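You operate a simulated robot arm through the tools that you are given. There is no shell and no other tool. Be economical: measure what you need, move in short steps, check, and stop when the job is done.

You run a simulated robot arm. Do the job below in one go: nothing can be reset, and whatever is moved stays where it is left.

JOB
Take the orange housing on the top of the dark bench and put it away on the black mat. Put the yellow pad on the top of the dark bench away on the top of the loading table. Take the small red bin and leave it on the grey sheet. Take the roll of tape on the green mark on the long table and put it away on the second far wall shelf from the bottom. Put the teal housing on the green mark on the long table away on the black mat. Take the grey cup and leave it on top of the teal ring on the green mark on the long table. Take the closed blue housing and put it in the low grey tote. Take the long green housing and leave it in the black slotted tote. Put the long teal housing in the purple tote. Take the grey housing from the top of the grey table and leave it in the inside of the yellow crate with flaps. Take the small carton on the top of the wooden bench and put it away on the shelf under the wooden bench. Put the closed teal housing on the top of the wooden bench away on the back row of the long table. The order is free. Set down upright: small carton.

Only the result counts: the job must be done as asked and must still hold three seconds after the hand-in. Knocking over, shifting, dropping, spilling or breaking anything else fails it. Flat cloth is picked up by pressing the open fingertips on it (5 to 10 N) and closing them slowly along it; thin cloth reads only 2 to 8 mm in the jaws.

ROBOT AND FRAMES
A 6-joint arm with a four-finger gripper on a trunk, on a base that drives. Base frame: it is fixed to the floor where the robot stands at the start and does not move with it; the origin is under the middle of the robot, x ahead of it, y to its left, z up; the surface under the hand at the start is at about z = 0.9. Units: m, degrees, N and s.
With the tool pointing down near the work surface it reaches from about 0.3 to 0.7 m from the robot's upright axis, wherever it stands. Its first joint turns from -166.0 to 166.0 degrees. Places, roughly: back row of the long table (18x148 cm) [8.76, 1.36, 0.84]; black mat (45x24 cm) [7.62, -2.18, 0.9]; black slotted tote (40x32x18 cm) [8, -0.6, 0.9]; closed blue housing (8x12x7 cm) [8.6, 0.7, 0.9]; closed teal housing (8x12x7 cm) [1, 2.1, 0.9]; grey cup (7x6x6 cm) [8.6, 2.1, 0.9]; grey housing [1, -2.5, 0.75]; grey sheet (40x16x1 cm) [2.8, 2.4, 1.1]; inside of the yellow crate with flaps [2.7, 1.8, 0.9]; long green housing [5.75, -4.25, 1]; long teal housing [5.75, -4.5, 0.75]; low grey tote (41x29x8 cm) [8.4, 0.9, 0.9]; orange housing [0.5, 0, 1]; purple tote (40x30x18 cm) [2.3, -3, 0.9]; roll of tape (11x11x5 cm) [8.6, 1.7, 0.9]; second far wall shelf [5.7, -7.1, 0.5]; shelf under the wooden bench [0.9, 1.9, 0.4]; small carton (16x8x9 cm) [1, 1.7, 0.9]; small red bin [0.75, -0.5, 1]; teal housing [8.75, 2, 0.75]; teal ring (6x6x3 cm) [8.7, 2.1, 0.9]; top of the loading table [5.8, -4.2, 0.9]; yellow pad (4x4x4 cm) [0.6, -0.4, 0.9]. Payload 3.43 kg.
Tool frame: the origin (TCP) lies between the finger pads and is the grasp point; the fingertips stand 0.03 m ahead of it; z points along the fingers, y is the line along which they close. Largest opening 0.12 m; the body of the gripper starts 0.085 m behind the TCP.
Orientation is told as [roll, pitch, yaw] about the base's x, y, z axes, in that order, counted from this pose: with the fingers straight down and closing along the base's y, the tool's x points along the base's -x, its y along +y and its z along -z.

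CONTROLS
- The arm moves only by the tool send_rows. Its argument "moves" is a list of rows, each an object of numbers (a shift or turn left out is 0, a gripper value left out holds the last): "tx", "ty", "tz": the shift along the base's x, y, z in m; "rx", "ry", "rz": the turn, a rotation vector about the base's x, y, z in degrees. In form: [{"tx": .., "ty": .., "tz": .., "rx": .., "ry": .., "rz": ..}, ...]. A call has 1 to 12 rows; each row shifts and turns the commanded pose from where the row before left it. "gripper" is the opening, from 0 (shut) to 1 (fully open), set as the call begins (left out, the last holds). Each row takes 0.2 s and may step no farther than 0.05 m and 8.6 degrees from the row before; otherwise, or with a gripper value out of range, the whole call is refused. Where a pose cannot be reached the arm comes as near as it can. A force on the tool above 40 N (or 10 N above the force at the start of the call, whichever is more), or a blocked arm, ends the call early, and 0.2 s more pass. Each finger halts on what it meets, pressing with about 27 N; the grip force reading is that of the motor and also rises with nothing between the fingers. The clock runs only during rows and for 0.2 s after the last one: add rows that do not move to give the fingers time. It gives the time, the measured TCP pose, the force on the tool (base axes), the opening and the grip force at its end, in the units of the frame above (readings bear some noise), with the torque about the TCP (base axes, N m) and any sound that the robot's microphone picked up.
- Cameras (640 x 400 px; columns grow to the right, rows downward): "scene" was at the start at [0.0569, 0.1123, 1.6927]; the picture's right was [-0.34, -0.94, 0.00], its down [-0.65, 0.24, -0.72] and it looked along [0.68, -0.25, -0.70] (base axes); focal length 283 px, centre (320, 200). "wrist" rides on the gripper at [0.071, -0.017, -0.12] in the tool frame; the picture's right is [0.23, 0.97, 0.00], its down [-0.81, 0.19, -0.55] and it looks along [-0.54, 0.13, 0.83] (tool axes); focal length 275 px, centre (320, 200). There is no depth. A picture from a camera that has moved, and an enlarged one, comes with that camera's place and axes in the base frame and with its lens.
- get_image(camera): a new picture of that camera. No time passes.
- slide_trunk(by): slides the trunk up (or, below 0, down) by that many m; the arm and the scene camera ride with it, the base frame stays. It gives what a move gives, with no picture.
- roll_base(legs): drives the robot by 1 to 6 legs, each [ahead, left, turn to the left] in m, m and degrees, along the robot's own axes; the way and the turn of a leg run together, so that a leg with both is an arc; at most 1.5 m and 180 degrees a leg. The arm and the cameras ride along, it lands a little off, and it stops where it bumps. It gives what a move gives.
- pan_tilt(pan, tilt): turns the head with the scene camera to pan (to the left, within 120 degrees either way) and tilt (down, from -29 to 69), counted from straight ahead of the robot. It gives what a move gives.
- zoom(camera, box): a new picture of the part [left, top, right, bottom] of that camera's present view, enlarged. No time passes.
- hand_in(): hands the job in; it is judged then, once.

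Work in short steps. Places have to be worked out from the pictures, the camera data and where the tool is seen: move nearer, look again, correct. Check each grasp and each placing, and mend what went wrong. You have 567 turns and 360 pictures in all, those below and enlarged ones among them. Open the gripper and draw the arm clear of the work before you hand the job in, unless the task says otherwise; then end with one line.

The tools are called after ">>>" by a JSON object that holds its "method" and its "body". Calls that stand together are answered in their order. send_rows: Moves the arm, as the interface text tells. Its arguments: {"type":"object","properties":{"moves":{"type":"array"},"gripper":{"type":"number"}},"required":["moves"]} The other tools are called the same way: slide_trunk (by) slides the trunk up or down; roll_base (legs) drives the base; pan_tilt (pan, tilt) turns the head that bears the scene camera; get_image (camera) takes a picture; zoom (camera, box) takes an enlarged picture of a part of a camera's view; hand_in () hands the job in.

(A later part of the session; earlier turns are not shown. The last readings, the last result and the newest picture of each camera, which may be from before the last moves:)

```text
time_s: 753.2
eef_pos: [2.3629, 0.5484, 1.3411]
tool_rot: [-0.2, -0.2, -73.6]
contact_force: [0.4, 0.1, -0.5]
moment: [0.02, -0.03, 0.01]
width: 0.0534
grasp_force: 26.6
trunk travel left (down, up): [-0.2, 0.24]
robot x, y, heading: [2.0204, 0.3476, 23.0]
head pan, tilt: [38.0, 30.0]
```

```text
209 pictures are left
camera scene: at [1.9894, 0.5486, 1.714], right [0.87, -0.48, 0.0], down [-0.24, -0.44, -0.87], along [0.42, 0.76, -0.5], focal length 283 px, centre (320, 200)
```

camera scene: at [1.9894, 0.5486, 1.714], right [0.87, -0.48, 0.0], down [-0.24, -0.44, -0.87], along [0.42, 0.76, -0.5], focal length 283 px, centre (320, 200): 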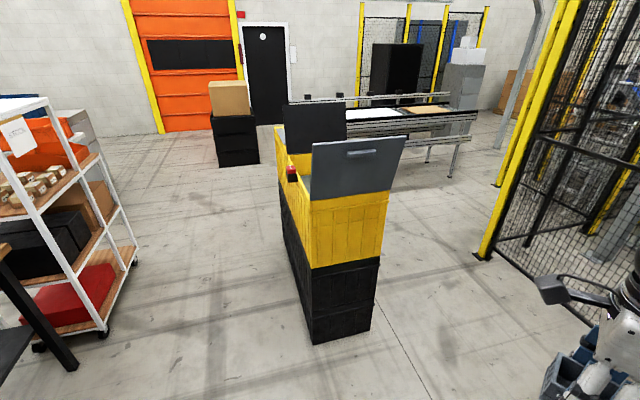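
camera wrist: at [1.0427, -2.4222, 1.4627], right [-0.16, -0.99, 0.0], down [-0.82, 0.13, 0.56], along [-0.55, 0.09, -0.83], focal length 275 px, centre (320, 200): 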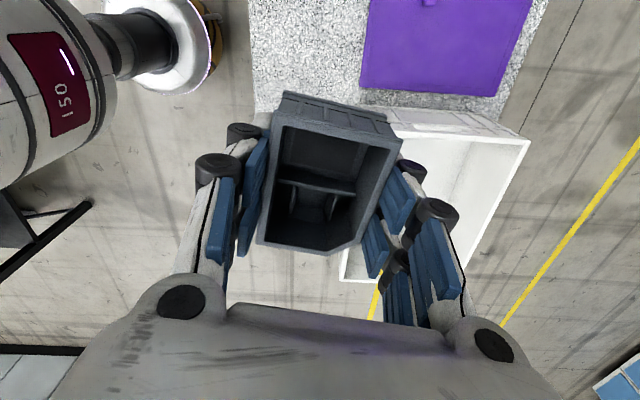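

The crate is long (about 1.2 m along the aisle direction). I drive to its west side and look inside.

>>> {"method": "roll_base", "body": {"legs": [[0, 0, 54.3], [0, 0.25, 0], [1.4, 0, 0], [0, 0, -90]]}}

>>> {"method": "pan_tilt", "body": {"pan": 20, "tilt": 40}}

>>> {"method": "get_image", "body": {"camera": "scene"}}

>>> {"method": "get_image", "body": {"camera": "wrist"}}

```text
time_s: 767.8
eef_pos: [2.4418, 1.7471, 1.3407]
tool_rot: [-0.1, -0.2, -106.1]
contact_force: [0.0, 0.4, -0.5]
moment: [0.0, 0.01, 0.0]
width: 0.0535
grasp_force: 27.3
trunk travel left (down, up): [-0.2, 0.24]
robot x, y, heading: [2.0454, 1.7658, -9.2]
head pan, tilt: [38.0, 30.0]
```

```text
time_s: 768.6
eef_pos: [2.4409, 1.7471, 1.3401]
tool_rot: [-0.1, -0.1, -106.1]
contact_force: [-0.2, 1.1, -1.1]
moment: [-0.01, -0.01, -0.02]
width: 0.0534
grasp_force: 27.0
trunk travel left (down, up): [-0.2, 0.24]
robot x, y, heading: [2.0446, 1.7643, -9.4]
head pan, tilt: [20.0, 40.0]
```

```text
208 pictures are left
camera scene: at [2.1303, 1.9198, 1.6987], right [0.18, -0.98, 0.0], down [-0.63, -0.12, -0.77], along [0.75, 0.14, -0.64], focal length 283 px, centre (320, 200)
```

scene: 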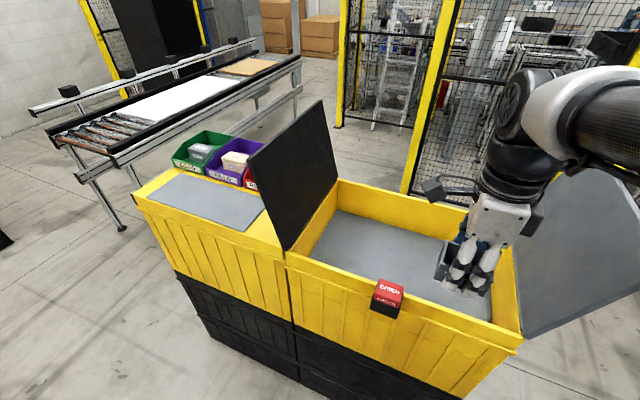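

```text
207 pictures are left
camera wrist: at [2.4453, 1.8202, 1.4619], right [1.0, -0.05, 0.0], down [-0.04, -0.83, 0.56], along [-0.03, -0.55, -0.83], focal length 275 px, centre (320, 200)
```

wrist: 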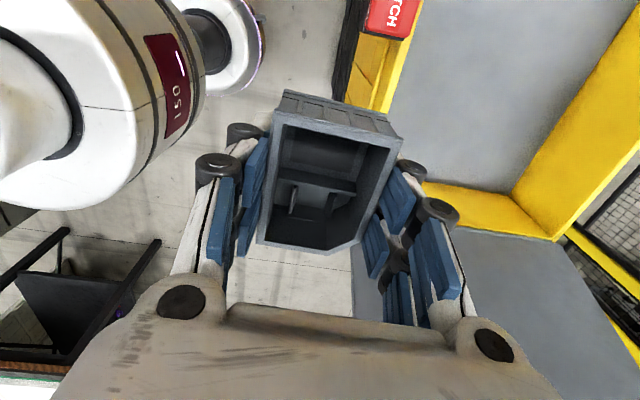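

Now it's clear: the open crate's inside is centred near (2.75, 1.78), and the grey sheet lies on the adjoining box top to the left. I move 0.12 m nearer.

>>> {"method": "roll_base", "body": {"legs": [[0.12, 0.1, -3]]}}

>>> {"method": "send_rows", "body": {"moves": [{"tx": 0.045, "ty": -0.012}, {"tx": 0.045, "ty": -0.012}, {"tx": 0.045, "ty": -0.012}, {"tx": 0.04, "ty": -0.01}, {"tz": -0.04}]}}

>>> {"method": "get_image", "body": {"camera": "wrist"}}

>>> {"method": "get_image", "body": {"camera": "scene"}}

```text
time_s: 770.0
eef_pos: [2.578, 1.8053, 1.3404]
tool_rot: [-0.3, -0.3, -108.9]
contact_force: [-0.3, 0.9, -1.2]
moment: [-0.01, -0.02, -0.01]
width: 0.0537
grasp_force: 27.4
trunk travel left (down, up): [-0.2, 0.24]
robot x, y, heading: [2.1792, 1.8461, -12.4]
head pan, tilt: [20.0, 40.0]
```

```text
time_s: 771.2
eef_pos: [2.7523, 1.7621, 1.2966]
tool_rot: [0.0, -0.3, -108.9]
contact_force: [0.0, 0.2, -0.3]
moment: [0.01, 0.0, 0.04]
width: 0.0536
grasp_force: 27.7
trunk travel left (down, up): [-0.2, 0.24]
robot x, y, heading: [2.1811, 1.8428, -12.1]
head pan, tilt: [20.0, 40.0]
```

```text
206 pictures are left
camera wrist: at [2.7603, 1.8365, 1.4184], right [1.0, -0.1, 0.0], down [-0.08, -0.83, 0.56], along [-0.06, -0.55, -0.83], focal length 275 px, centre (320, 200)
```

wrist: 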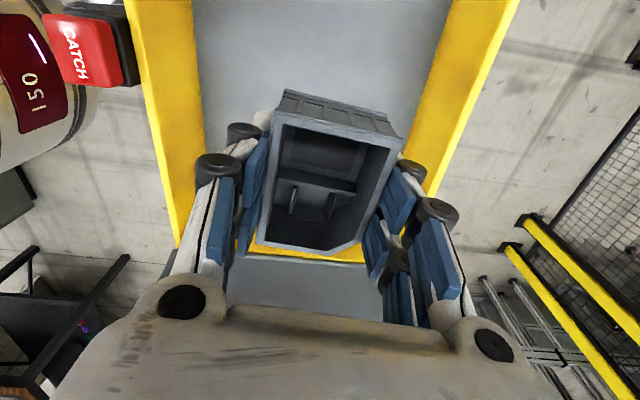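

```text
205 pictures are left
camera scene: at [2.2754, 1.9935, 1.6987], right [0.13, -0.99, 0.0], down [-0.64, -0.09, -0.77], along [0.76, 0.1, -0.64], focal length 283 px, centre (320, 200)
```

scene: 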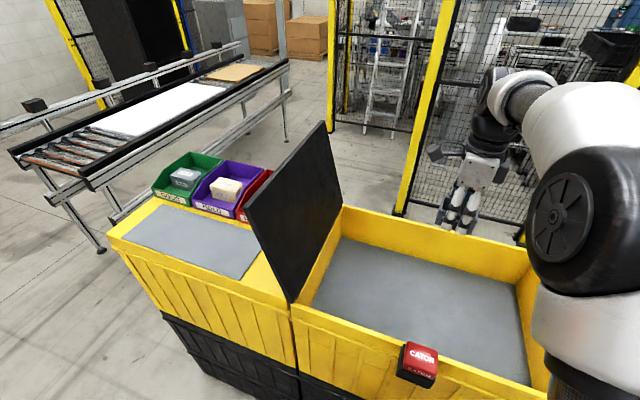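

Over the opening's middle. I lower into the crate in steps.

>>> {"method": "send_rows", "body": {"moves": [{"tx": -0.015, "ty": 0.02, "tz": -0.04}, {"tz": -0.045}, {"tz": -0.045}, {"tz": -0.045}, {"tz": -0.045}, {"tz": -0.045}]}}

>>> {"method": "get_image", "body": {"camera": "wrist"}}

>>> {"method": "get_image", "body": {"camera": "scene"}}

```text
time_s: 772.6
eef_pos: [2.7377, 1.7815, 1.0351]
tool_rot: [-0.1, -0.2, -108.9]
contact_force: [0.0, -0.2, -1.0]
moment: [0.0, 0.01, 0.0]
width: 0.0538
grasp_force: 26.8
trunk travel left (down, up): [-0.2, 0.24]
robot x, y, heading: [2.1819, 1.8407, -12.4]
head pan, tilt: [20.0, 40.0]
```

```text
204 pictures are left
camera wrist: at [2.7446, 1.8544, 1.1561], right [1.0, -0.1, 0.0], down [-0.08, -0.83, 0.56], along [-0.06, -0.55, -0.83], focal length 275 px, centre (320, 200)
```

wrist: 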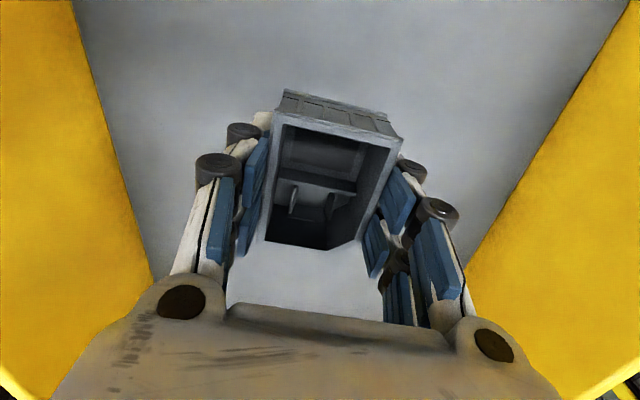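

```text
203 pictures are left
camera scene: at [2.2766, 1.9934, 1.6985], right [0.13, -0.99, 0.0], down [-0.64, -0.09, -0.77], along [0.76, 0.1, -0.64], focal length 283 px, centre (320, 200)
```

scene: 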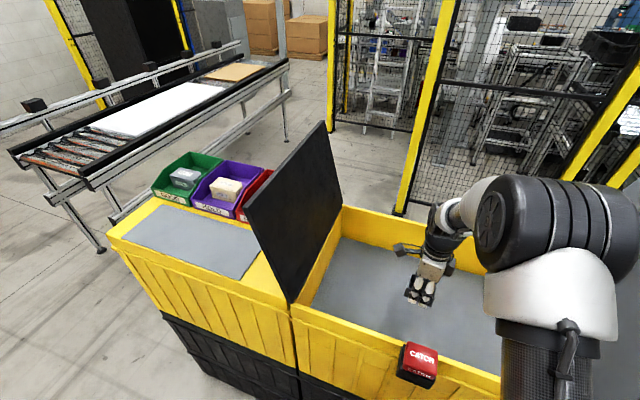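

>>> {"method": "send_rows", "body": {"moves": [{"tz": -0.02}, {"tz": -0.015}, {"tz": -0.01}, {"tz": -0.008}, {"tz": -0.008}]}}

>>> {"method": "get_image", "body": {"camera": "wrist"}}

```text
time_s: 773.8
eef_pos: [2.7371, 1.7806, 0.9744]
tool_rot: [-0.1, -0.1, -109.0]
contact_force: [-1.0, 0.4, -1.2]
moment: [0.0, 0.0, 0.03]
width: 0.0537
grasp_force: 26.8
trunk travel left (down, up): [-0.2, 0.24]
robot x, y, heading: [2.1812, 1.8406, -12.3]
head pan, tilt: [20.0, 40.0]
```

```text
202 pictures are left
camera wrist: at [2.7455, 1.8541, 1.096], right [1.0, -0.1, 0.0], down [-0.08, -0.83, 0.56], along [-0.06, -0.55, -0.83], focal length 275 px, centre (320, 200)
```

wrist: 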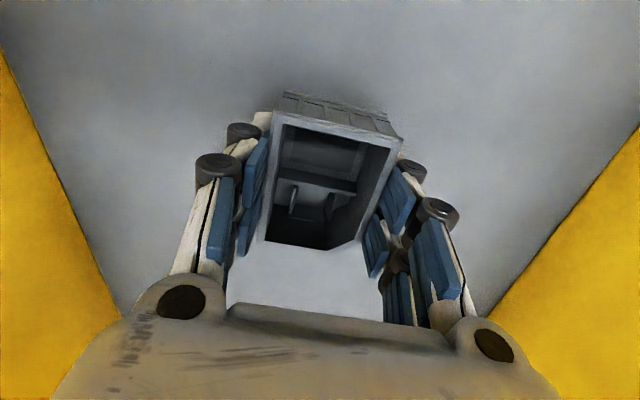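

>>> {"method": "send_rows", "body": {"moves": [{"tz": -0.007}, {"tz": -0.006}, {"tz": -0.005}, {"tz": -0.005}, {"tz": -0.005}, {"tz": -0.005}]}}

```text
time_s: 775.0
eef_pos: [2.7378, 1.7778, 0.9522]
tool_rot: [0.2, 0.0, -108.9]
contact_force: [-10.6, 0.7, 21.9]
moment: [0.42, 0.99, 0.1]
width: 0.0537
grasp_force: 26.9
trunk travel left (down, up): [-0.2, 0.24]
robot x, y, heading: [2.1809, 1.8419, -11.9]
head pan, tilt: [20.0, 40.0]
stopped in row 6: the force on the tool passed its limit at 49 N (the readings are from after the stop); the commanded pose is now the measured one
```

Contact with the crate floor. I ease up, release, and rise.

>>> {"method": "send_rows", "body": {"moves": [{"tz": 0.003}, {}]}}

>>> {"method": "send_rows", "body": {"moves": [{}, {}, {}, {"tz": 0.045}, {"tz": 0.045}, {"tz": 0.045}, {"tz": 0.045}, {"tz": 0.045}, {"tz": 0.045}, {"tz": 0.045}, {"tz": 0.045}], "gripper": 0.8}}

>>> {"method": "get_image", "body": {"camera": "wrist"}}

>>> {"method": "get_image", "body": {"camera": "scene"}}

```text
time_s: 775.6
eef_pos: [2.7411, 1.7769, 0.9533]
tool_rot: [0.3, 0.0, -108.9]
contact_force: [-0.1, 0.1, -0.7]
moment: [0.01, 0.03, -0.01]
width: 0.0538
grasp_force: 27.4
trunk travel left (down, up): [-0.2, 0.24]
robot x, y, heading: [2.1802, 1.8407, -12.1]
head pan, tilt: [20.0, 40.0]
```

```text
time_s: 778.0
eef_pos: [2.7419, 1.7766, 1.3124]
tool_rot: [0.2, -0.1, -108.9]
contact_force: [-0.3, 0.2, 0.3]
moment: [-0.02, 0.0, 0.02]
width: 0.096
grasp_force: 0.2
trunk travel left (down, up): [-0.2, 0.24]
robot x, y, heading: [2.1788, 1.8389, -12.3]
head pan, tilt: [20.0, 40.0]
```

```text
201 pictures are left
camera wrist: at [2.7488, 1.85, 1.4331], right [1.0, -0.1, 0.0], down [-0.08, -0.83, 0.56], along [-0.05, -0.55, -0.83], focal length 275 px, centre (320, 200)
```

wrist: 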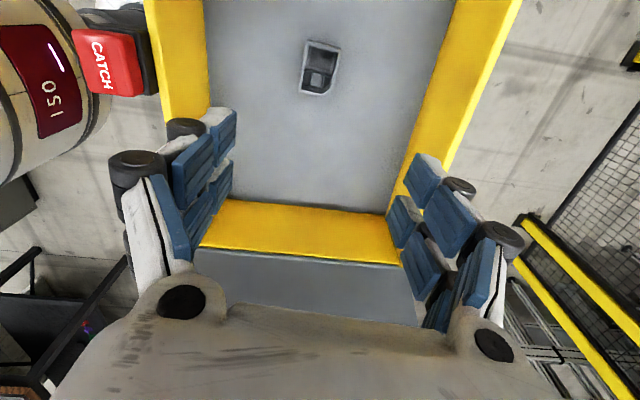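

```text
200 pictures are left
camera scene: at [2.2747, 1.9938, 1.6987], right [0.14, -0.99, 0.0], down [-0.64, -0.09, -0.77], along [0.76, 0.1, -0.64], focal length 283 px, centre (320, 200)
```

scene: 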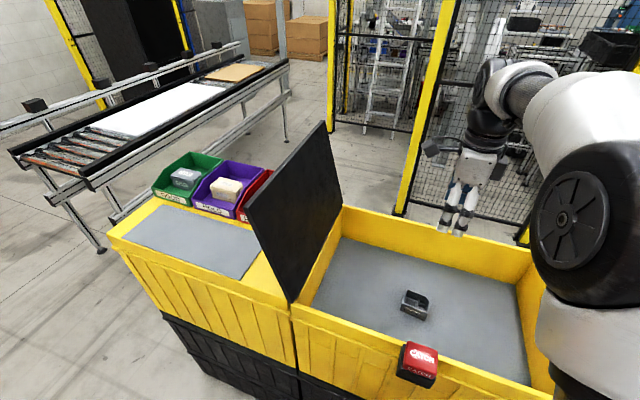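

The grey housing lies inside the crate. Next the wooden bench behind me: tuck the arm, turn around and look.

>>> {"method": "send_rows", "body": {"moves": [{"tz": 0.04}, {"tx": -0.045, "ty": 0.01}, {"tx": -0.045, "ty": 0.01}, {"tx": -0.045, "ty": 0.01}, {"tx": -0.03, "ty": 0.007}], "gripper": 1}}

>>> {"method": "roll_base", "body": {"legs": [[-0.1, 0, 0], [0, 0, 179.5]]}}

>>> {"method": "pan_tilt", "body": {"pan": 10, "tilt": 40}}

>>> {"method": "get_image", "body": {"camera": "scene"}}

```text
time_s: 779.2
eef_pos: [2.5746, 1.8153, 1.3524]
tool_rot: [0.2, -0.2, -108.9]
contact_force: [0.0, 0.3, 0.1]
moment: [0.01, -0.01, -0.03]
width: 0.1199
grasp_force: 0.1
trunk travel left (down, up): [-0.2, 0.24]
robot x, y, heading: [2.1842, 1.838, -12.4]
head pan, tilt: [20.0, 40.0]
```

```text
time_s: 787.8
eef_pos: [1.6905, 1.8759, 1.3526]
tool_rot: [0.2, -0.1, 72.5]
contact_force: [-0.4, 0.2, 0.4]
moment: [0.02, 0.01, -0.01]
width: 0.1203
grasp_force: 0.0
trunk travel left (down, up): [-0.2, 0.24]
robot x, y, heading: [2.0858, 1.8606, 169.2]
head pan, tilt: [20.0, 40.0]
```

```text
time_s: 788.5
eef_pos: [1.6908, 1.8767, 1.3527]
tool_rot: [0.2, -0.1, 72.6]
contact_force: [-0.6, 0.8, 0.4]
moment: [-0.02, 0.01, -0.01]
width: 0.1199
grasp_force: 0.0
trunk travel left (down, up): [-0.2, 0.24]
robot x, y, heading: [2.0869, 1.8624, 169.3]
head pan, tilt: [10.0, 40.0]
```

```text
199 pictures are left
camera scene: at [1.9934, 1.7215, 1.6986], right [0.01, 1.0, 0.0], down [0.64, -0.01, -0.77], along [-0.77, 0.01, -0.64], focal length 283 px, centre (320, 200)
```

scene: 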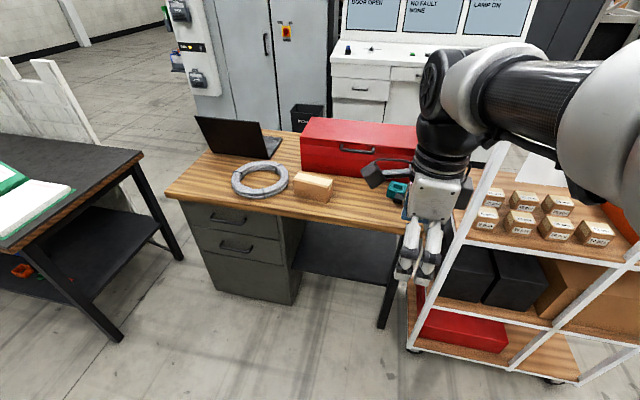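

The carton (long side along the bench) stands near the bench edge at about (1.03, 1.67); the under-shelf opening is 0.5 m wide beside the drawers. To insert the carton I need a tilted grasp across its 8 cm side, so I stand to its south-east.

>>> {"method": "roll_base", "body": {"legs": [[0.5, 0.8, 0], [0.03, 0, -45]]}}

>>> {"method": "pan_tilt", "body": {"pan": 15, "tilt": 50}}

>>> {"method": "get_image", "body": {"camera": "scene"}}

>>> {"method": "get_image", "body": {"camera": "wrist"}}

```text
time_s: 795.5
eef_pos: [1.1479, 1.4681, 1.3536]
tool_rot: [0.2, -0.1, 29.4]
contact_force: [0.6, 0.0, 0.3]
moment: [0.0, -0.01, -0.01]
width: 0.1202
grasp_force: 0.1
trunk travel left (down, up): [-0.2, 0.24]
robot x, y, heading: [1.4252, 1.1844, 126.2]
head pan, tilt: [10.0, 40.0]
```

```text
time_s: 796.2
eef_pos: [1.1495, 1.4677, 1.3524]
tool_rot: [0.2, 0.0, 29.4]
contact_force: [-0.3, -0.2, 0.6]
moment: [-0.01, 0.01, 0.0]
width: 0.1199
grasp_force: 0.0
trunk travel left (down, up): [-0.2, 0.24]
robot x, y, heading: [1.4292, 1.1861, 126.0]
head pan, tilt: [15.0, 50.0]
```

```text
198 pictures are left
camera scene: at [1.2641, 1.1374, 1.6845], right [0.63, 0.78, 0.0], down [0.6, -0.48, -0.64], along [-0.5, 0.4, -0.77], focal length 283 px, centre (320, 200)
```

scene: 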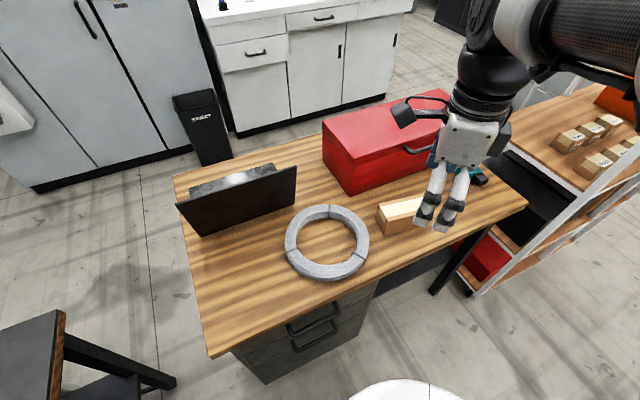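

```text
197 pictures are left
camera wrist: at [1.0946, 1.4182, 1.4736], right [-0.68, 0.74, 0.0], down [0.61, 0.56, 0.56], along [0.41, 0.38, -0.83], focal length 275 px, centre (320, 200)
```

wrist: 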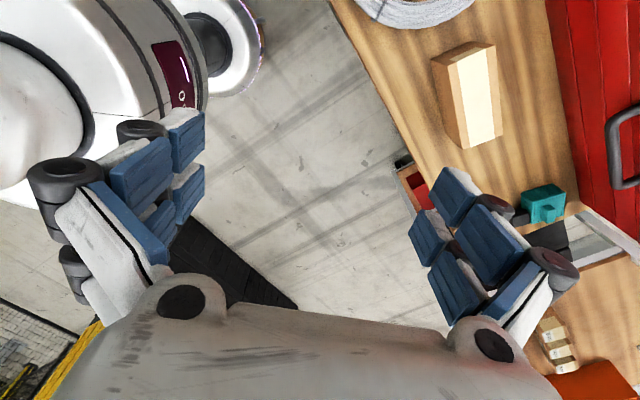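

The carton's top centre is about (0.985, 1.72), long axis at 66.6°. I roll 0.12 m closer, turn the tool to that yaw and hover above.

>>> {"method": "roll_base", "body": {"legs": [[0.12, 0, 0]]}}

>>> {"method": "send_rows", "body": {"moves": [{"rz": 7.4, "tx": -0.014, "ty": 0.026}, {"rz": 7.4, "tx": -0.014, "ty": 0.026}, {"rz": 7.4, "tx": -0.014, "ty": 0.026}, {"rz": 7.4, "tx": -0.014, "ty": 0.026}, {"rz": 7.6, "tx": -0.014, "ty": 0.026}, {"tz": -0.045}, {"tz": -0.045}, {"tz": -0.045}]}}

>>> {"method": "get_image", "body": {"camera": "wrist"}}

```text
time_s: 797.4
eef_pos: [1.0779, 1.5635, 1.3529]
tool_rot: [0.2, -0.1, 29.4]
contact_force: [0.1, -0.5, -0.6]
moment: [-0.1, -0.02, 0.02]
width: 0.1199
grasp_force: 0.0
trunk travel left (down, up): [-0.2, 0.24]
robot x, y, heading: [1.3573, 1.2843, 125.8]
head pan, tilt: [15.0, 50.0]
```

```text
time_s: 799.2
eef_pos: [1.0097, 1.6951, 1.2177]
tool_rot: [0.3, -0.2, 66.6]
contact_force: [0.3, 0.1, 0.6]
moment: [0.0, 0.05, -0.02]
width: 0.12
grasp_force: 0.1
trunk travel left (down, up): [-0.2, 0.24]
robot x, y, heading: [1.3582, 1.2823, 125.7]
head pan, tilt: [15.0, 50.0]
```

```text
196 pictures are left
camera wrist: at [0.9977, 1.6224, 1.3386], right [-0.98, 0.18, 0.0], down [0.15, 0.82, 0.56], along [0.09, 0.55, -0.83], focal length 275 px, centre (320, 200)
```

wrist: 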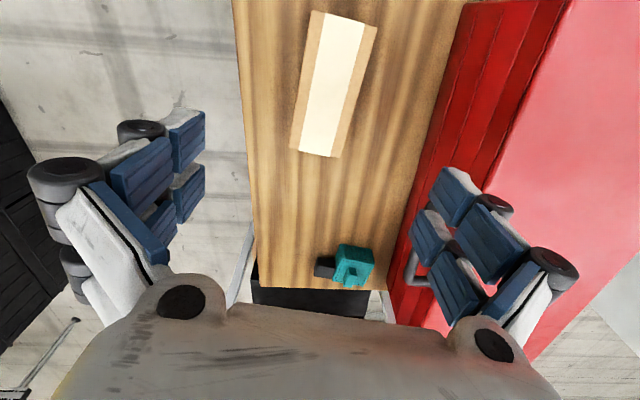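

Refined: centre (0.993, 1.692), axis 69°, top z ≈ 0.99. I adjust yaw, tilt 40° toward the carton's length, descend partway and check.

>>> {"method": "send_rows", "body": {"moves": [{"tx": -0.016, "ty": -0.002, "rz": 2.4}, {"rx": 7.47, "ry": -2.87}, {"rx": 7.47, "ry": -2.87}, {"rx": 7.47, "ry": -2.87}, {"rx": 7.47, "ry": -2.87}, {"rx": 7.47, "ry": -2.87}, {"tz": -0.04}, {"tz": -0.04}, {"tz": -0.04}]}}

>>> {"method": "get_image", "body": {"camera": "wrist"}}

>>> {"method": "get_image", "body": {"camera": "scene"}}

```text
time_s: 801.2
eef_pos: [0.9892, 1.6924, 1.0981]
tool_rot: [0.2, -40.1, 69.0]
contact_force: [-0.1, 0.0, -0.5]
moment: [-0.03, -0.01, -0.04]
width: 0.12
grasp_force: 0.1
trunk travel left (down, up): [-0.2, 0.24]
robot x, y, heading: [1.3571, 1.2835, 126.1]
head pan, tilt: [15.0, 50.0]
```

```text
195 pictures are left
camera wrist: at [0.9585, 1.5617, 1.1454], right [-0.97, 0.18, -0.15], down [-0.08, 0.31, 0.95], along [0.22, 0.93, -0.29], focal length 275 px, centre (320, 200)
```

wrist: 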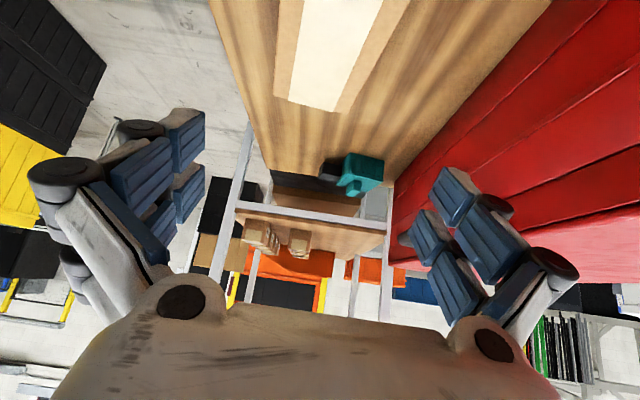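

```text
194 pictures are left
camera scene: at [1.1943, 1.2329, 1.6844], right [0.63, 0.78, 0.0], down [0.6, -0.48, -0.64], along [-0.5, 0.4, -0.77], focal length 283 px, centre (320, 200)
```

scene: 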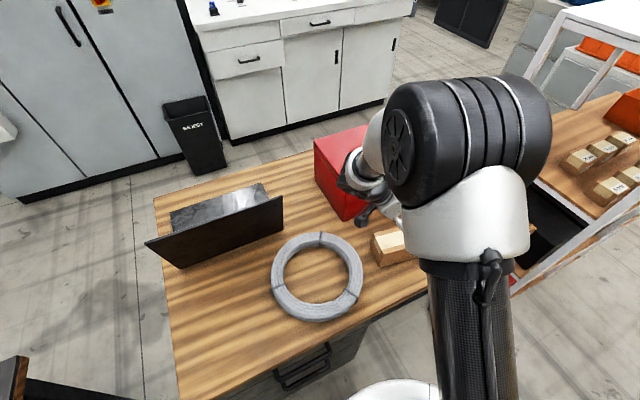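

Reachable and aligned; the toolbox is about 8 cm clear of the outer finger. I descend to z ≈ 0.965.

>>> {"method": "send_rows", "body": {"moves": [{"tx": 0.004, "tz": -0.04}, {"tz": -0.04}, {"tz": -0.03}, {"tz": -0.02}, {}]}}

>>> {"method": "get_image", "body": {"camera": "wrist"}}

```text
time_s: 802.4
eef_pos: [0.9973, 1.6904, 0.9668]
tool_rot: [0.4, -40.2, 68.9]
contact_force: [0.7, 0.1, 0.1]
moment: [0.01, -0.03, 0.01]
width: 0.1202
grasp_force: 0.1
trunk travel left (down, up): [-0.2, 0.24]
robot x, y, heading: [1.3572, 1.2827, 126.1]
head pan, tilt: [15.0, 50.0]
```

```text
193 pictures are left
camera wrist: at [0.9656, 1.5611, 1.0135], right [-0.97, 0.18, -0.14], down [-0.08, 0.31, 0.95], along [0.22, 0.93, -0.29], focal length 275 px, centre (320, 200)
```

wrist: 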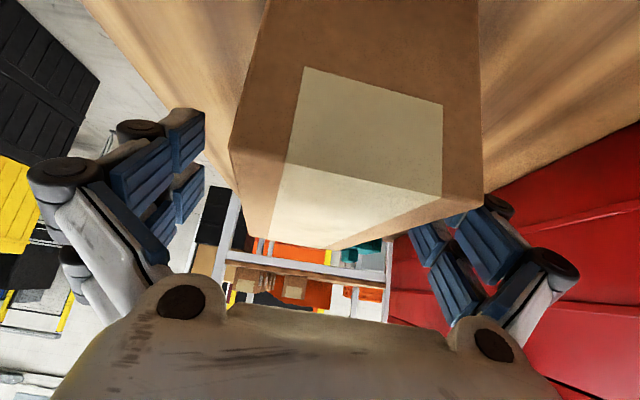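

>>> {"method": "send_rows", "body": {"moves": [{"tx": 0.004, "ty": -0.002, "tz": -0.008}, {}]}}

>>> {"method": "send_rows", "body": {"moves": [{}, {}, {}, {}, {}], "gripper": 0}}

>>> {"method": "send_rows", "body": {"moves": [{"tz": 0.02}, {"tz": 0.04}, {"tz": 0.045}, {"tz": 0.045}, {"tz": 0.045}, {"tz": 0.045}]}}

>>> {"method": "get_image", "body": {"camera": "wrist"}}

>>> {"method": "get_image", "body": {"camera": "scene"}}

```text
time_s: 803.0
eef_pos: [0.9997, 1.6874, 0.9583]
tool_rot: [0.2, -40.2, 69.0]
contact_force: [0.3, 0.3, -0.6]
moment: [-0.04, 0.04, 0.01]
width: 0.1202
grasp_force: 0.0
trunk travel left (down, up): [-0.2, 0.24]
robot x, y, heading: [1.3584, 1.284, 125.9]
head pan, tilt: [15.0, 50.0]
```

```text
time_s: 804.2
eef_pos: [0.9991, 1.6868, 0.9588]
tool_rot: [0.3, -40.2, 68.9]
contact_force: [-2.6, 0.6, 4.8]
moment: [0.11, 0.44, -0.08]
width: 0.0738
grasp_force: 26.9
trunk travel left (down, up): [-0.2, 0.24]
robot x, y, heading: [1.3564, 1.2803, 126.0]
head pan, tilt: [15.0, 50.0]
```

```text
time_s: 805.6
eef_pos: [1.0039, 1.6872, 1.1986]
tool_rot: [0.2, -40.1, 68.9]
contact_force: [0.1, 0.1, -2.8]
moment: [-0.01, 0.05, 0.05]
width: 0.0738
grasp_force: 27.2
trunk travel left (down, up): [-0.2, 0.24]
robot x, y, heading: [1.359, 1.2835, 125.9]
head pan, tilt: [15.0, 50.0]
```

```text
192 pictures are left
camera wrist: at [0.9723, 1.5578, 1.2462], right [-0.97, 0.18, -0.15], down [-0.08, 0.31, 0.95], along [0.22, 0.93, -0.29], focal length 275 px, centre (320, 200)
```

wrist: 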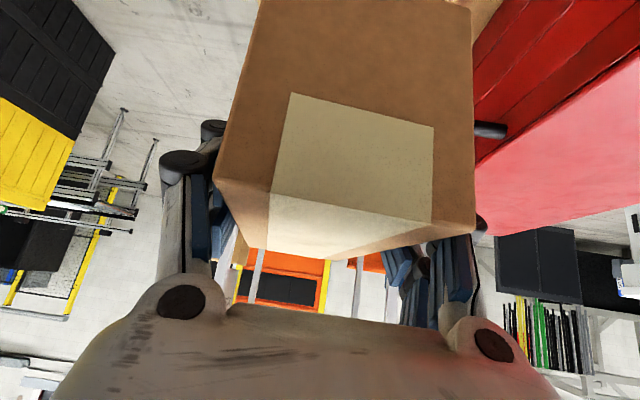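

```text
191 pictures are left
camera scene: at [1.1959, 1.2316, 1.6845], right [0.63, 0.78, 0.0], down [0.6, -0.48, -0.64], along [-0.5, 0.4, -0.77], focal length 283 px, centre (320, 200)
```

scene: 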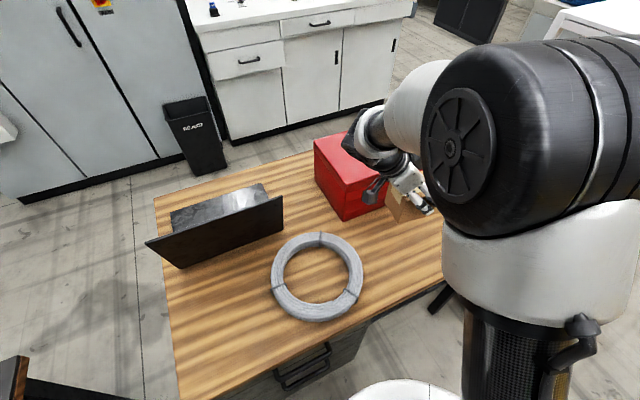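

Carton held level. I raise, back away from the bench, then rotate the tool so it points ahead of the robot.

>>> {"method": "send_rows", "body": {"moves": [{"tz": 0.045}, {"tz": 0.045}]}}

>>> {"method": "roll_base", "body": {"legs": [[-0.35, 0, 0], [0, 0, 41.3], [-0.25, -0.73, 0]]}}

>>> {"method": "send_rows", "body": {"moves": [{"rz": 7.1}, {"rz": 7.1}, {"rz": 7.1}, {"rz": 7.1}, {"rz": 7.1}, {"rz": 7.1}, {"rz": 7.1}, {"rz": 7.1}]}}

>>> {"method": "pan_tilt", "body": {"pan": 5, "tilt": 45}}

>>> {"method": "get_image", "body": {"camera": "scene"}}

```text
time_s: 806.2
eef_pos: [1.0038, 1.6862, 1.2879]
tool_rot: [0.1, -40.1, 69.0]
contact_force: [-0.1, -0.5, -2.5]
moment: [-0.06, 0.0, -0.06]
width: 0.0738
grasp_force: 27.3
trunk travel left (down, up): [-0.2, 0.24]
robot x, y, heading: [1.359, 1.2808, 125.7]
head pan, tilt: [15.0, 50.0]
```

```text
time_s: 814.0
eef_pos: [1.4196, 1.71, 1.2887]
tool_rot: [0.2, -40.0, 110.8]
contact_force: [0.8, 0.4, -3.0]
moment: [-0.07, -0.01, 0.0]
width: 0.0741
grasp_force: 27.0
trunk travel left (down, up): [-0.2, 0.24]
robot x, y, heading: [1.9538, 1.6427, 167.9]
head pan, tilt: [15.0, 50.0]
```

```text
time_s: 815.9
eef_pos: [1.4207, 1.7109, 1.2892]
tool_rot: [0.3, -40.1, 167.5]
contact_force: [0.0, 0.1, -2.8]
moment: [-0.02, -0.05, 0.05]
width: 0.0737
grasp_force: 26.6
trunk travel left (down, up): [-0.2, 0.24]
robot x, y, heading: [1.9553, 1.6464, 167.9]
head pan, tilt: [15.0, 50.0]
```

```text
time_s: 816.6
eef_pos: [1.4196, 1.71, 1.2876]
tool_rot: [0.2, -40.0, 167.5]
contact_force: [-0.4, -1.0, -3.1]
moment: [-0.03, -0.07, -0.01]
width: 0.0739
grasp_force: 27.3
trunk travel left (down, up): [-0.2, 0.24]
robot x, y, heading: [1.9534, 1.6427, 167.8]
head pan, tilt: [5.0, 45.0]
```

```text
190 pictures are left
camera scene: at [1.8623, 1.5142, 1.6913], right [0.12, 0.99, 0.0], down [0.7, -0.09, -0.71], along [-0.7, 0.09, -0.71], focal length 283 px, centre (320, 200)
```

scene: 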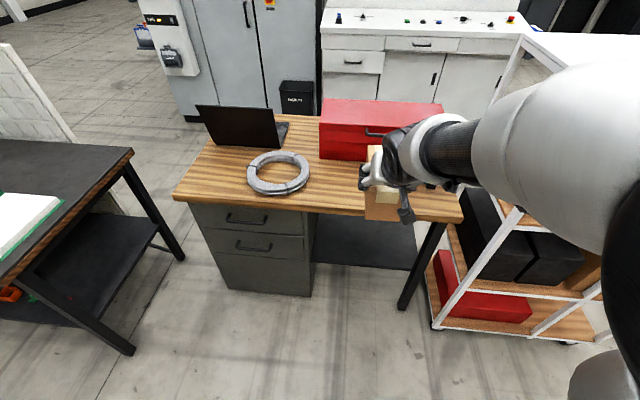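

The opening under the bench spans a = 1.76–2.29, shelf front at b ≈ 0.68. I lower the trunk, extend the arm to 0.7 m and lower the carton in front of the opening.

>>> {"method": "slide_trunk", "body": {"by": -0.2}}

>>> {"method": "send_rows", "body": {"moves": [{"tx": 0.01, "ty": 0.044}, {"tx": -0.039, "ty": 0.0088}, {"tx": -0.039, "ty": 0.0088}, {"tx": -0.039, "ty": 0.0088}, {"tx": -0.035, "ty": 0.008}, {"tz": -0.048}, {"tz": -0.048}, {"tz": -0.048}, {"tz": -0.048}, {"tz": -0.048}, {"tz": -0.048}]}}

>>> {"method": "get_image", "body": {"camera": "scene"}}

```text
time_s: 818.7
eef_pos: [1.4207, 1.7096, 1.0886]
tool_rot: [0.3, -40.1, 167.6]
contact_force: [1.1, -0.4, -1.8]
moment: [0.08, -0.03, -0.02]
width: 0.0737
grasp_force: 27.5
trunk travel left (down, up): [0.0, 0.44]
robot x, y, heading: [1.9525, 1.6433, 167.9]
head pan, tilt: [5.0, 45.0]
```

```text
time_s: 821.1
eef_pos: [1.2761, 1.7911, 0.8023]
tool_rot: [0.3, -40.3, 167.6]
contact_force: [-0.5, 0.2, -1.8]
moment: [-0.03, -0.09, 0.01]
width: 0.0738
grasp_force: 27.0
trunk travel left (down, up): [0.0, 0.44]
robot x, y, heading: [1.953, 1.6445, 167.8]
head pan, tilt: [5.0, 45.0]
```

```text
189 pictures are left
camera scene: at [1.8619, 1.5144, 1.4913], right [0.12, 0.99, 0.0], down [0.7, -0.09, -0.71], along [-0.7, 0.09, -0.71], focal length 283 px, centre (320, 200)
```

scene: 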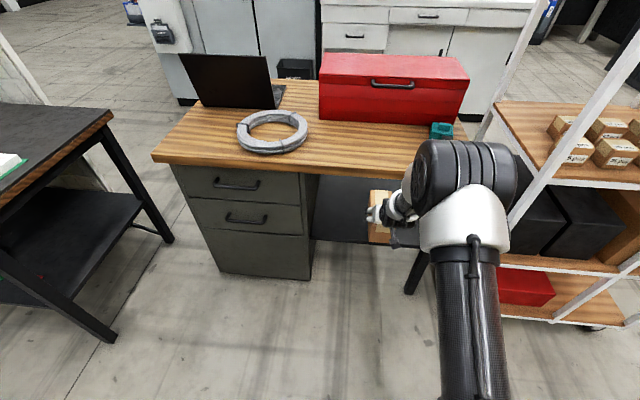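

>>> {"method": "send_rows", "body": {"moves": [{"tz": -0.048}, {"tz": -0.048}, {"tz": -0.048}, {"tz": -0.048}, {"tz": -0.048}, {"tz": -0.048}, {"tz": -0.012}]}}

>>> {"method": "get_image", "body": {"camera": "scene"}}

>>> {"method": "get_image", "body": {"camera": "wrist"}}

```text
time_s: 822.7
eef_pos: [1.2785, 1.7896, 0.5019]
tool_rot: [0.3, -40.2, 167.6]
contact_force: [-0.3, 0.3, -2.3]
moment: [-0.03, -0.04, -0.01]
width: 0.0737
grasp_force: 27.2
trunk travel left (down, up): [0.0, 0.44]
robot x, y, heading: [1.9508, 1.6466, 167.9]
head pan, tilt: [5.0, 45.0]
```

```text
188 pictures are left
camera scene: at [1.8621, 1.5144, 1.4914], right [0.12, 0.99, 0.0], down [0.7, -0.09, -0.71], along [-0.7, 0.09, -0.71], focal length 283 px, centre (320, 200)
```

scene: 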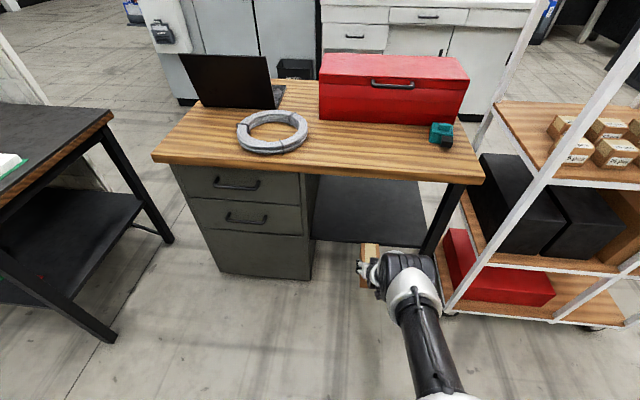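

```text
187 pictures are left
camera wrist: at [1.4119, 1.779, 0.5476], right [-0.04, -0.99, -0.15], down [-0.3, -0.13, 0.95], along [-0.95, 0.08, -0.29], focal length 275 px, centre (320, 200)
```

wrist: 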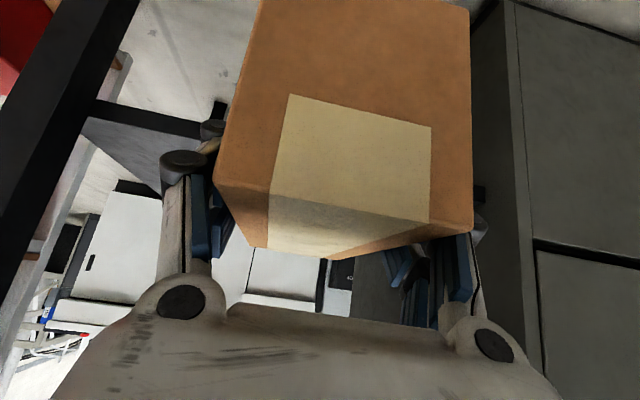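

The carton is low in front of the opening, leg and drawers clear on both sides. I drive in 0.15 m and check.

>>> {"method": "roll_base", "body": {"legs": [[0.15, 0, 0]]}}

>>> {"method": "get_image", "body": {"camera": "scene"}}

>>> {"method": "get_image", "body": {"camera": "wrist"}}

```text
time_s: 824.1
eef_pos: [1.1304, 1.8225, 0.5018]
tool_rot: [0.2, -40.2, 167.6]
contact_force: [-0.2, 0.1, -1.9]
moment: [-0.01, -0.04, 0.0]
width: 0.0737
grasp_force: 27.1
trunk travel left (down, up): [0.0, 0.44]
robot x, y, heading: [1.8024, 1.6784, 167.8]
head pan, tilt: [5.0, 45.0]
```

```text
186 pictures are left
camera scene: at [1.714, 1.5461, 1.4913], right [0.12, 0.99, 0.0], down [0.7, -0.09, -0.71], along [-0.7, 0.09, -0.71], focal length 283 px, centre (320, 200)
```

scene: 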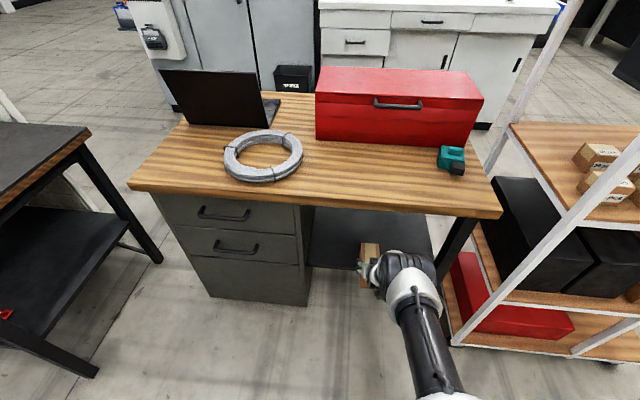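

```text
185 pictures are left
camera wrist: at [1.2636, 1.8102, 0.5481], right [-0.03, -0.99, -0.15], down [-0.3, -0.13, 0.95], along [-0.95, 0.08, -0.29], focal length 275 px, centre (320, 200)
```

wrist: 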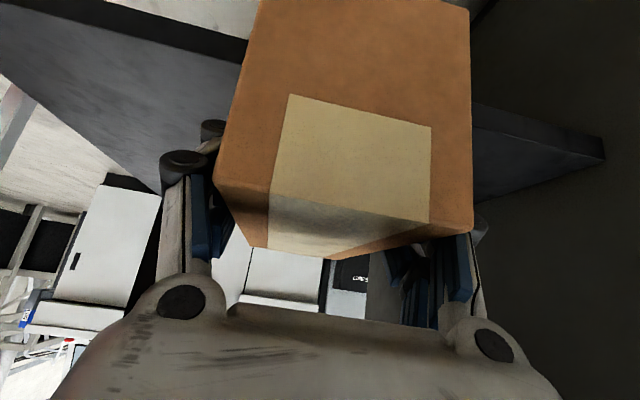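

Carton is entering above the shelf (top ≈ 0.405, carton bottom ≈ 0.444). I advance 0.115 m more.

>>> {"method": "roll_base", "body": {"legs": [[0.115, 0, 0]]}}

>>> {"method": "send_rows", "body": {"moves": [{"tz": -0.012}, {"tz": -0.008}, {"tz": -0.005}]}}

>>> {"method": "get_image", "body": {"camera": "wrist"}}

```text
time_s: 825.4
eef_pos: [1.0161, 1.848, 0.5009]
tool_rot: [0.1, -40.0, 167.4]
contact_force: [0.3, -0.5, -2.4]
moment: [-0.03, -0.05, 0.01]
width: 0.0739
grasp_force: 26.9
trunk travel left (down, up): [0.0, 0.44]
robot x, y, heading: [1.691, 1.7001, 167.6]
head pan, tilt: [5.0, 45.0]
```

```text
time_s: 826.1
eef_pos: [1.0177, 1.8475, 0.4745]
tool_rot: [0.2, -40.0, 167.4]
contact_force: [-0.6, 0.0, -2.1]
moment: [0.01, -0.05, 0.02]
width: 0.0737
grasp_force: 27.3
trunk travel left (down, up): [0.0, 0.44]
robot x, y, heading: [1.6912, 1.6989, 167.6]
head pan, tilt: [5.0, 45.0]
```

```text
184 pictures are left
camera wrist: at [1.1505, 1.8366, 0.5222], right [-0.04, -0.99, -0.14], down [-0.3, -0.13, 0.95], along [-0.95, 0.08, -0.29], focal length 275 px, centre (320, 200)
```

wrist: 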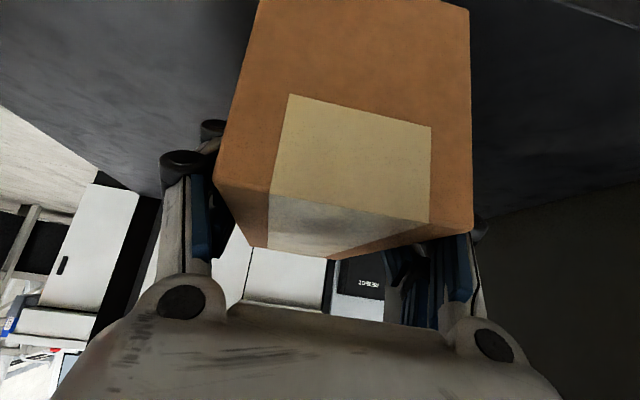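

The carton's near end would be right at the shelf edge, so I advance another 0.045 m, then lower to contact.

>>> {"method": "roll_base", "body": {"legs": [[0.045, 0, 0]]}}

>>> {"method": "send_rows", "body": {"moves": [{"tz": -0.004}, {"tz": -0.004}, {"tz": -0.003}]}}

```text
time_s: 827.0
eef_pos: [0.9754, 1.8588, 0.4733]
tool_rot: [0.2, -40.1, 167.4]
contact_force: [0.2, -0.4, -2.7]
moment: [-0.02, -0.07, -0.04]
width: 0.0739
grasp_force: 27.0
trunk travel left (down, up): [0.0, 0.44]
robot x, y, heading: [1.6487, 1.7125, 167.6]
head pan, tilt: [5.0, 45.0]
```

```text
time_s: 827.9
eef_pos: [0.9762, 1.8568, 0.4649]
tool_rot: [0.2, -40.1, 167.3]
contact_force: [-0.6, 0.3, -1.6]
moment: [0.03, -0.05, 0.0]
width: 0.0738
grasp_force: 27.3
trunk travel left (down, up): [0.0, 0.44]
robot x, y, heading: [1.6507, 1.7093, 167.8]
head pan, tilt: [5.0, 45.0]
```

>>> {"method": "send_rows", "body": {"moves": [{"tz": -0.003}, {"tz": -0.003}, {"tz": -0.002}]}}

```text
time_s: 828.6
eef_pos: [0.9736, 1.8598, 0.4588]
tool_rot: [0.2, -40.4, 167.2]
contact_force: [5.9, -1.3, 13.7]
moment: [-0.54, -0.11, -0.24]
width: 0.0738
grasp_force: 26.6
trunk travel left (down, up): [0.0, 0.44]
robot x, y, heading: [1.6486, 1.7099, 167.6]
head pan, tilt: [5.0, 45.0]
```

Contact with the shelf. I open fully and back straight out.

>>> {"method": "send_rows", "body": {"moves": [{"tz": 0.002}, {}, {}, {}, {}], "gripper": 1}}

>>> {"method": "get_image", "body": {"camera": "wrist"}}

```text
time_s: 829.9
eef_pos: [0.9764, 1.8588, 0.4571]
tool_rot: [0.1, -40.0, 167.3]
contact_force: [-0.4, -0.1, 0.2]
moment: [-0.01, 0.01, 0.0]
width: 0.1199
grasp_force: 0.0
trunk travel left (down, up): [0.0, 0.44]
robot x, y, heading: [1.649, 1.7093, 167.4]
head pan, tilt: [5.0, 45.0]
```

```text
183 pictures are left
camera wrist: at [1.1088, 1.847, 0.5051], right [-0.04, -0.99, -0.14], down [-0.3, -0.13, 0.95], along [-0.95, 0.08, -0.29], focal length 275 px, centre (320, 200)
```

wrist: 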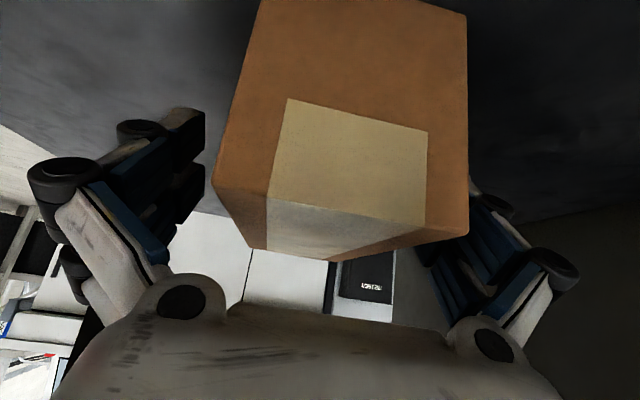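

>>> {"method": "roll_base", "body": {"legs": [[-0.4, 0, 0]]}}

>>> {"method": "get_image", "body": {"camera": "wrist"}}

>>> {"method": "get_image", "body": {"camera": "scene"}}

```text
time_s: 832.3
eef_pos: [1.3667, 1.7752, 0.4586]
tool_rot: [0.3, -40.0, 167.1]
contact_force: [0.1, -0.4, -0.3]
moment: [0.01, -0.01, 0.01]
width: 0.1202
grasp_force: 0.1
trunk travel left (down, up): [0.0, 0.44]
robot x, y, heading: [2.0397, 1.6255, 167.5]
head pan, tilt: [5.0, 45.0]
```

```text
182 pictures are left
camera wrist: at [1.4993, 1.7632, 0.5051], right [-0.04, -0.99, -0.15], down [-0.3, -0.13, 0.95], along [-0.95, 0.08, -0.29], focal length 275 px, centre (320, 200)
```

wrist: 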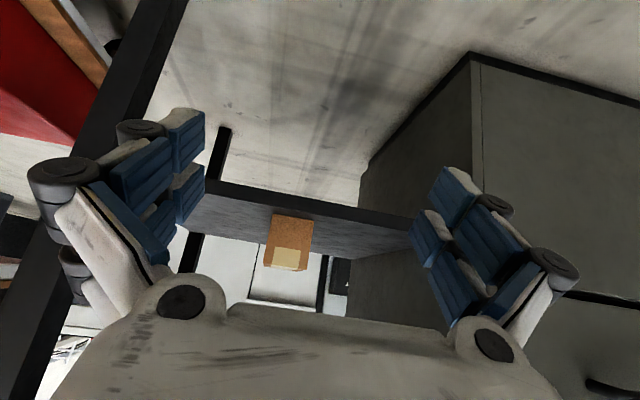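

```text
181 pictures are left
camera scene: at [1.9465, 1.4944, 1.4914], right [0.13, 0.99, 0.0], down [0.7, -0.09, -0.71], along [-0.7, 0.09, -0.71], focal length 283 px, centre (320, 200)
```

scene: 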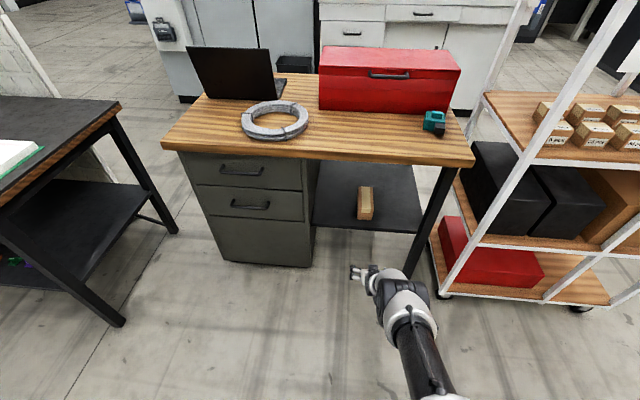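

The carton stands upright on the shelf. I raise trunk and arm, return the tool to vertical, and go to the dark bench's far side for the red bin.

>>> {"method": "slide_trunk", "body": {"by": 0.2}}

>>> {"method": "send_rows", "body": {"moves": [{"tz": 0.048}, {"tz": 0.048}, {"tz": 0.048}, {"tz": 0.048}, {"tz": 0.048}, {"tz": 0.048}, {"tz": 0.048}, {"tz": 0.048}, {"tz": 0.048}, {"tz": 0.048}]}}

>>> {"method": "send_rows", "body": {"moves": [{"rx": -1.76, "ry": 7.8, "tx": 0.045, "ty": -0.01}, {"rx": -1.76, "ry": 7.8, "tx": 0.045, "ty": -0.01}, {"rx": -1.76, "ry": 7.8, "tx": 0.045, "ty": -0.01}, {"rx": -1.76, "ry": 7.8, "tx": 0.045, "ty": -0.01}, {"rx": -1.76, "ry": 7.8, "tx": 0.045, "ty": -0.01}, {"tz": 0.045}, {"tz": 0.045}, {"tz": 0.045}]}}

```text
time_s: 834.5
eef_pos: [1.3669, 1.7756, 0.6582]
tool_rot: [0.2, -40.2, 167.1]
contact_force: [-0.4, -1.1, -0.3]
moment: [-0.02, -0.01, -0.01]
width: 0.1201
grasp_force: 0.0
trunk travel left (down, up): [-0.2, 0.24]
robot x, y, heading: [2.0379, 1.6224, 167.6]
head pan, tilt: [5.0, 45.0]
```

```text
time_s: 836.7
eef_pos: [1.3662, 1.7741, 1.1358]
tool_rot: [0.1, -40.0, 167.2]
contact_force: [0.2, 0.1, -0.5]
moment: [0.01, 0.0, -0.01]
width: 0.1201
grasp_force: 0.1
trunk travel left (down, up): [-0.2, 0.24]
robot x, y, heading: [2.0384, 1.623, 167.3]
head pan, tilt: [5.0, 45.0]
```

```text
time_s: 838.5
eef_pos: [1.5281, 1.7589, 1.2466]
tool_rot: [52.9, -69.4, 121.8]
contact_force: [0.1, -0.3, -0.7]
moment: [-0.02, 0.01, -0.02]
width: 0.1199
grasp_force: 0.0
out of reach, approached as far as the arm can: row 4, 5, 6, 7
trunk travel left (down, up): [-0.2, 0.24]
robot x, y, heading: [2.0363, 1.6233, 167.6]
head pan, tilt: [5.0, 45.0]
```

I used the wrong sign on that tilt; the tool now points nearly horizontally. I computed the correcting rotation (78° about ≈ -y) and apply it.

>>> {"method": "send_rows", "body": {"moves": [{"rx": 0.03, "ry": -7.78, "rz": 0.63}, {"rx": 0.03, "ry": -7.78, "rz": 0.63}, {"rx": 0.03, "ry": -7.78, "rz": 0.63}, {"rx": 0.03, "ry": -7.78, "rz": 0.63}, {"rx": 0.03, "ry": -7.78, "rz": 0.63}, {"rx": 0.03, "ry": -7.78, "rz": 0.63}, {"rx": 0.03, "ry": -7.78, "rz": 0.63}, {"rx": 0.03, "ry": -7.78, "rz": 0.63}, {"rx": 0.03, "ry": -7.78, "rz": 0.63}, {"rx": 0.03, "ry": -7.78, "rz": 0.63}]}}

```text
time_s: 840.7
eef_pos: [1.5454, 1.7682, 1.2176]
tool_rot: [9.4, -13.1, 165.8]
contact_force: [-0.5, 0.2, -0.3]
moment: [-0.04, -0.01, 0.0]
width: 0.1197
grasp_force: 0.1
out of reach, approached as far as the arm can: row 5, 6, 8, 9, 10
trunk travel left (down, up): [-0.2, 0.24]
robot x, y, heading: [2.0354, 1.6261, 167.1]
head pan, tilt: [5.0, 45.0]
```

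>>> {"method": "send_rows", "body": {"moves": [{"rx": 2.83, "ry": -7.47, "rz": -1.07}, {"rx": 2.83, "ry": -7.47, "rz": -1.07}, {}]}}

```text
time_s: 841.5
eef_pos: [1.5454, 1.7662, 1.2178]
tool_rot: [9.6, -13.1, 165.9]
contact_force: [-0.1, -0.3, 0.1]
moment: [0.01, 0.0, 0.01]
width: 0.1201
grasp_force: 0.2
out of reach, approached as far as the arm can: row 1, 2
trunk travel left (down, up): [-0.2, 0.24]
robot x, y, heading: [2.0359, 1.6237, 167.7]
head pan, tilt: [5.0, 45.0]
```

>>> {"method": "pan_tilt", "body": {"pan": -5, "tilt": 35}}

>>> {"method": "get_image", "body": {"camera": "scene"}}

>>> {"method": "get_image", "body": {"camera": "wrist"}}

```text
time_s: 842.2
eef_pos: [1.545, 1.7674, 1.2188]
tool_rot: [9.5, -13.3, 165.9]
contact_force: [0.3, -0.1, 0.1]
moment: [-0.02, -0.02, -0.01]
width: 0.12
grasp_force: 0.0
trunk travel left (down, up): [-0.2, 0.24]
robot x, y, heading: [2.0359, 1.6267, 167.1]
head pan, tilt: [-5.0, 35.0]
```

```text
180 pictures are left
camera scene: at [1.943, 1.5102, 1.7062], right [0.3, 0.95, 0.0], down [0.55, -0.17, -0.82], along [-0.78, 0.25, -0.57], focal length 283 px, centre (320, 200)
```

scene: 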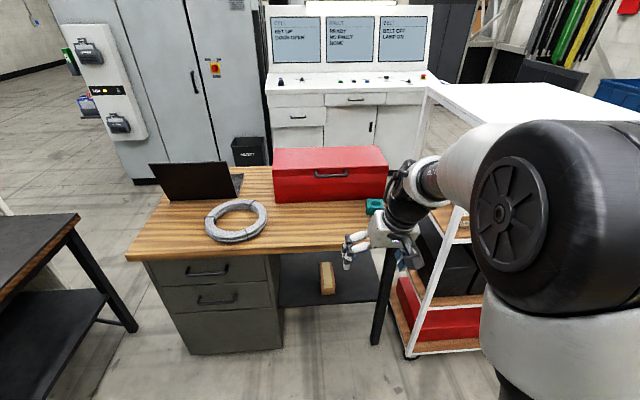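

```text
179 pictures are left
camera wrist: at [1.648, 1.7786, 1.3158], right [0.02, -0.99, 0.1], down [-0.66, 0.06, 0.75], along [-0.75, -0.08, -0.66], focal length 275 px, centre (320, 200)
```

wrist: 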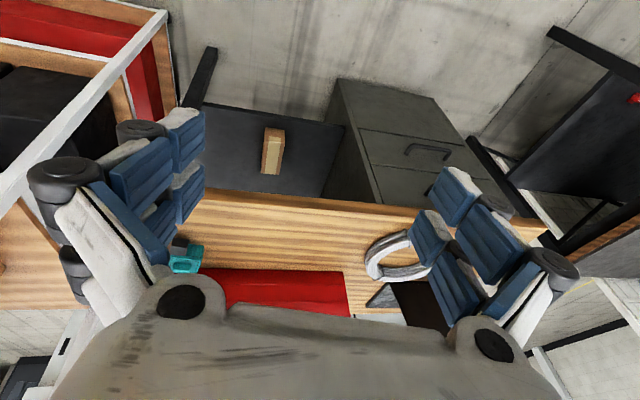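

The wrist seems near a joint limit on this branch. I try yawing the tool away and levelling there.

>>> {"method": "send_rows", "body": {"moves": [{"rz": -8}, {"rz": -8}, {"rz": -8}, {"rz": -8}, {"rz": -8}]}}

```text
time_s: 843.4
eef_pos: [1.6786, 1.9275, 1.1767]
tool_rot: [9.9, -13.4, 127.2]
contact_force: [0.4, 0.0, -0.6]
moment: [-0.06, 0.02, -0.02]
width: 0.12
grasp_force: 0.1
out of reach, approached as far as the arm can: row 1, 2, 3, 4, 5
trunk travel left (down, up): [-0.2, 0.24]
robot x, y, heading: [2.0387, 1.6279, 167.1]
head pan, tilt: [-5.0, 35.0]
```

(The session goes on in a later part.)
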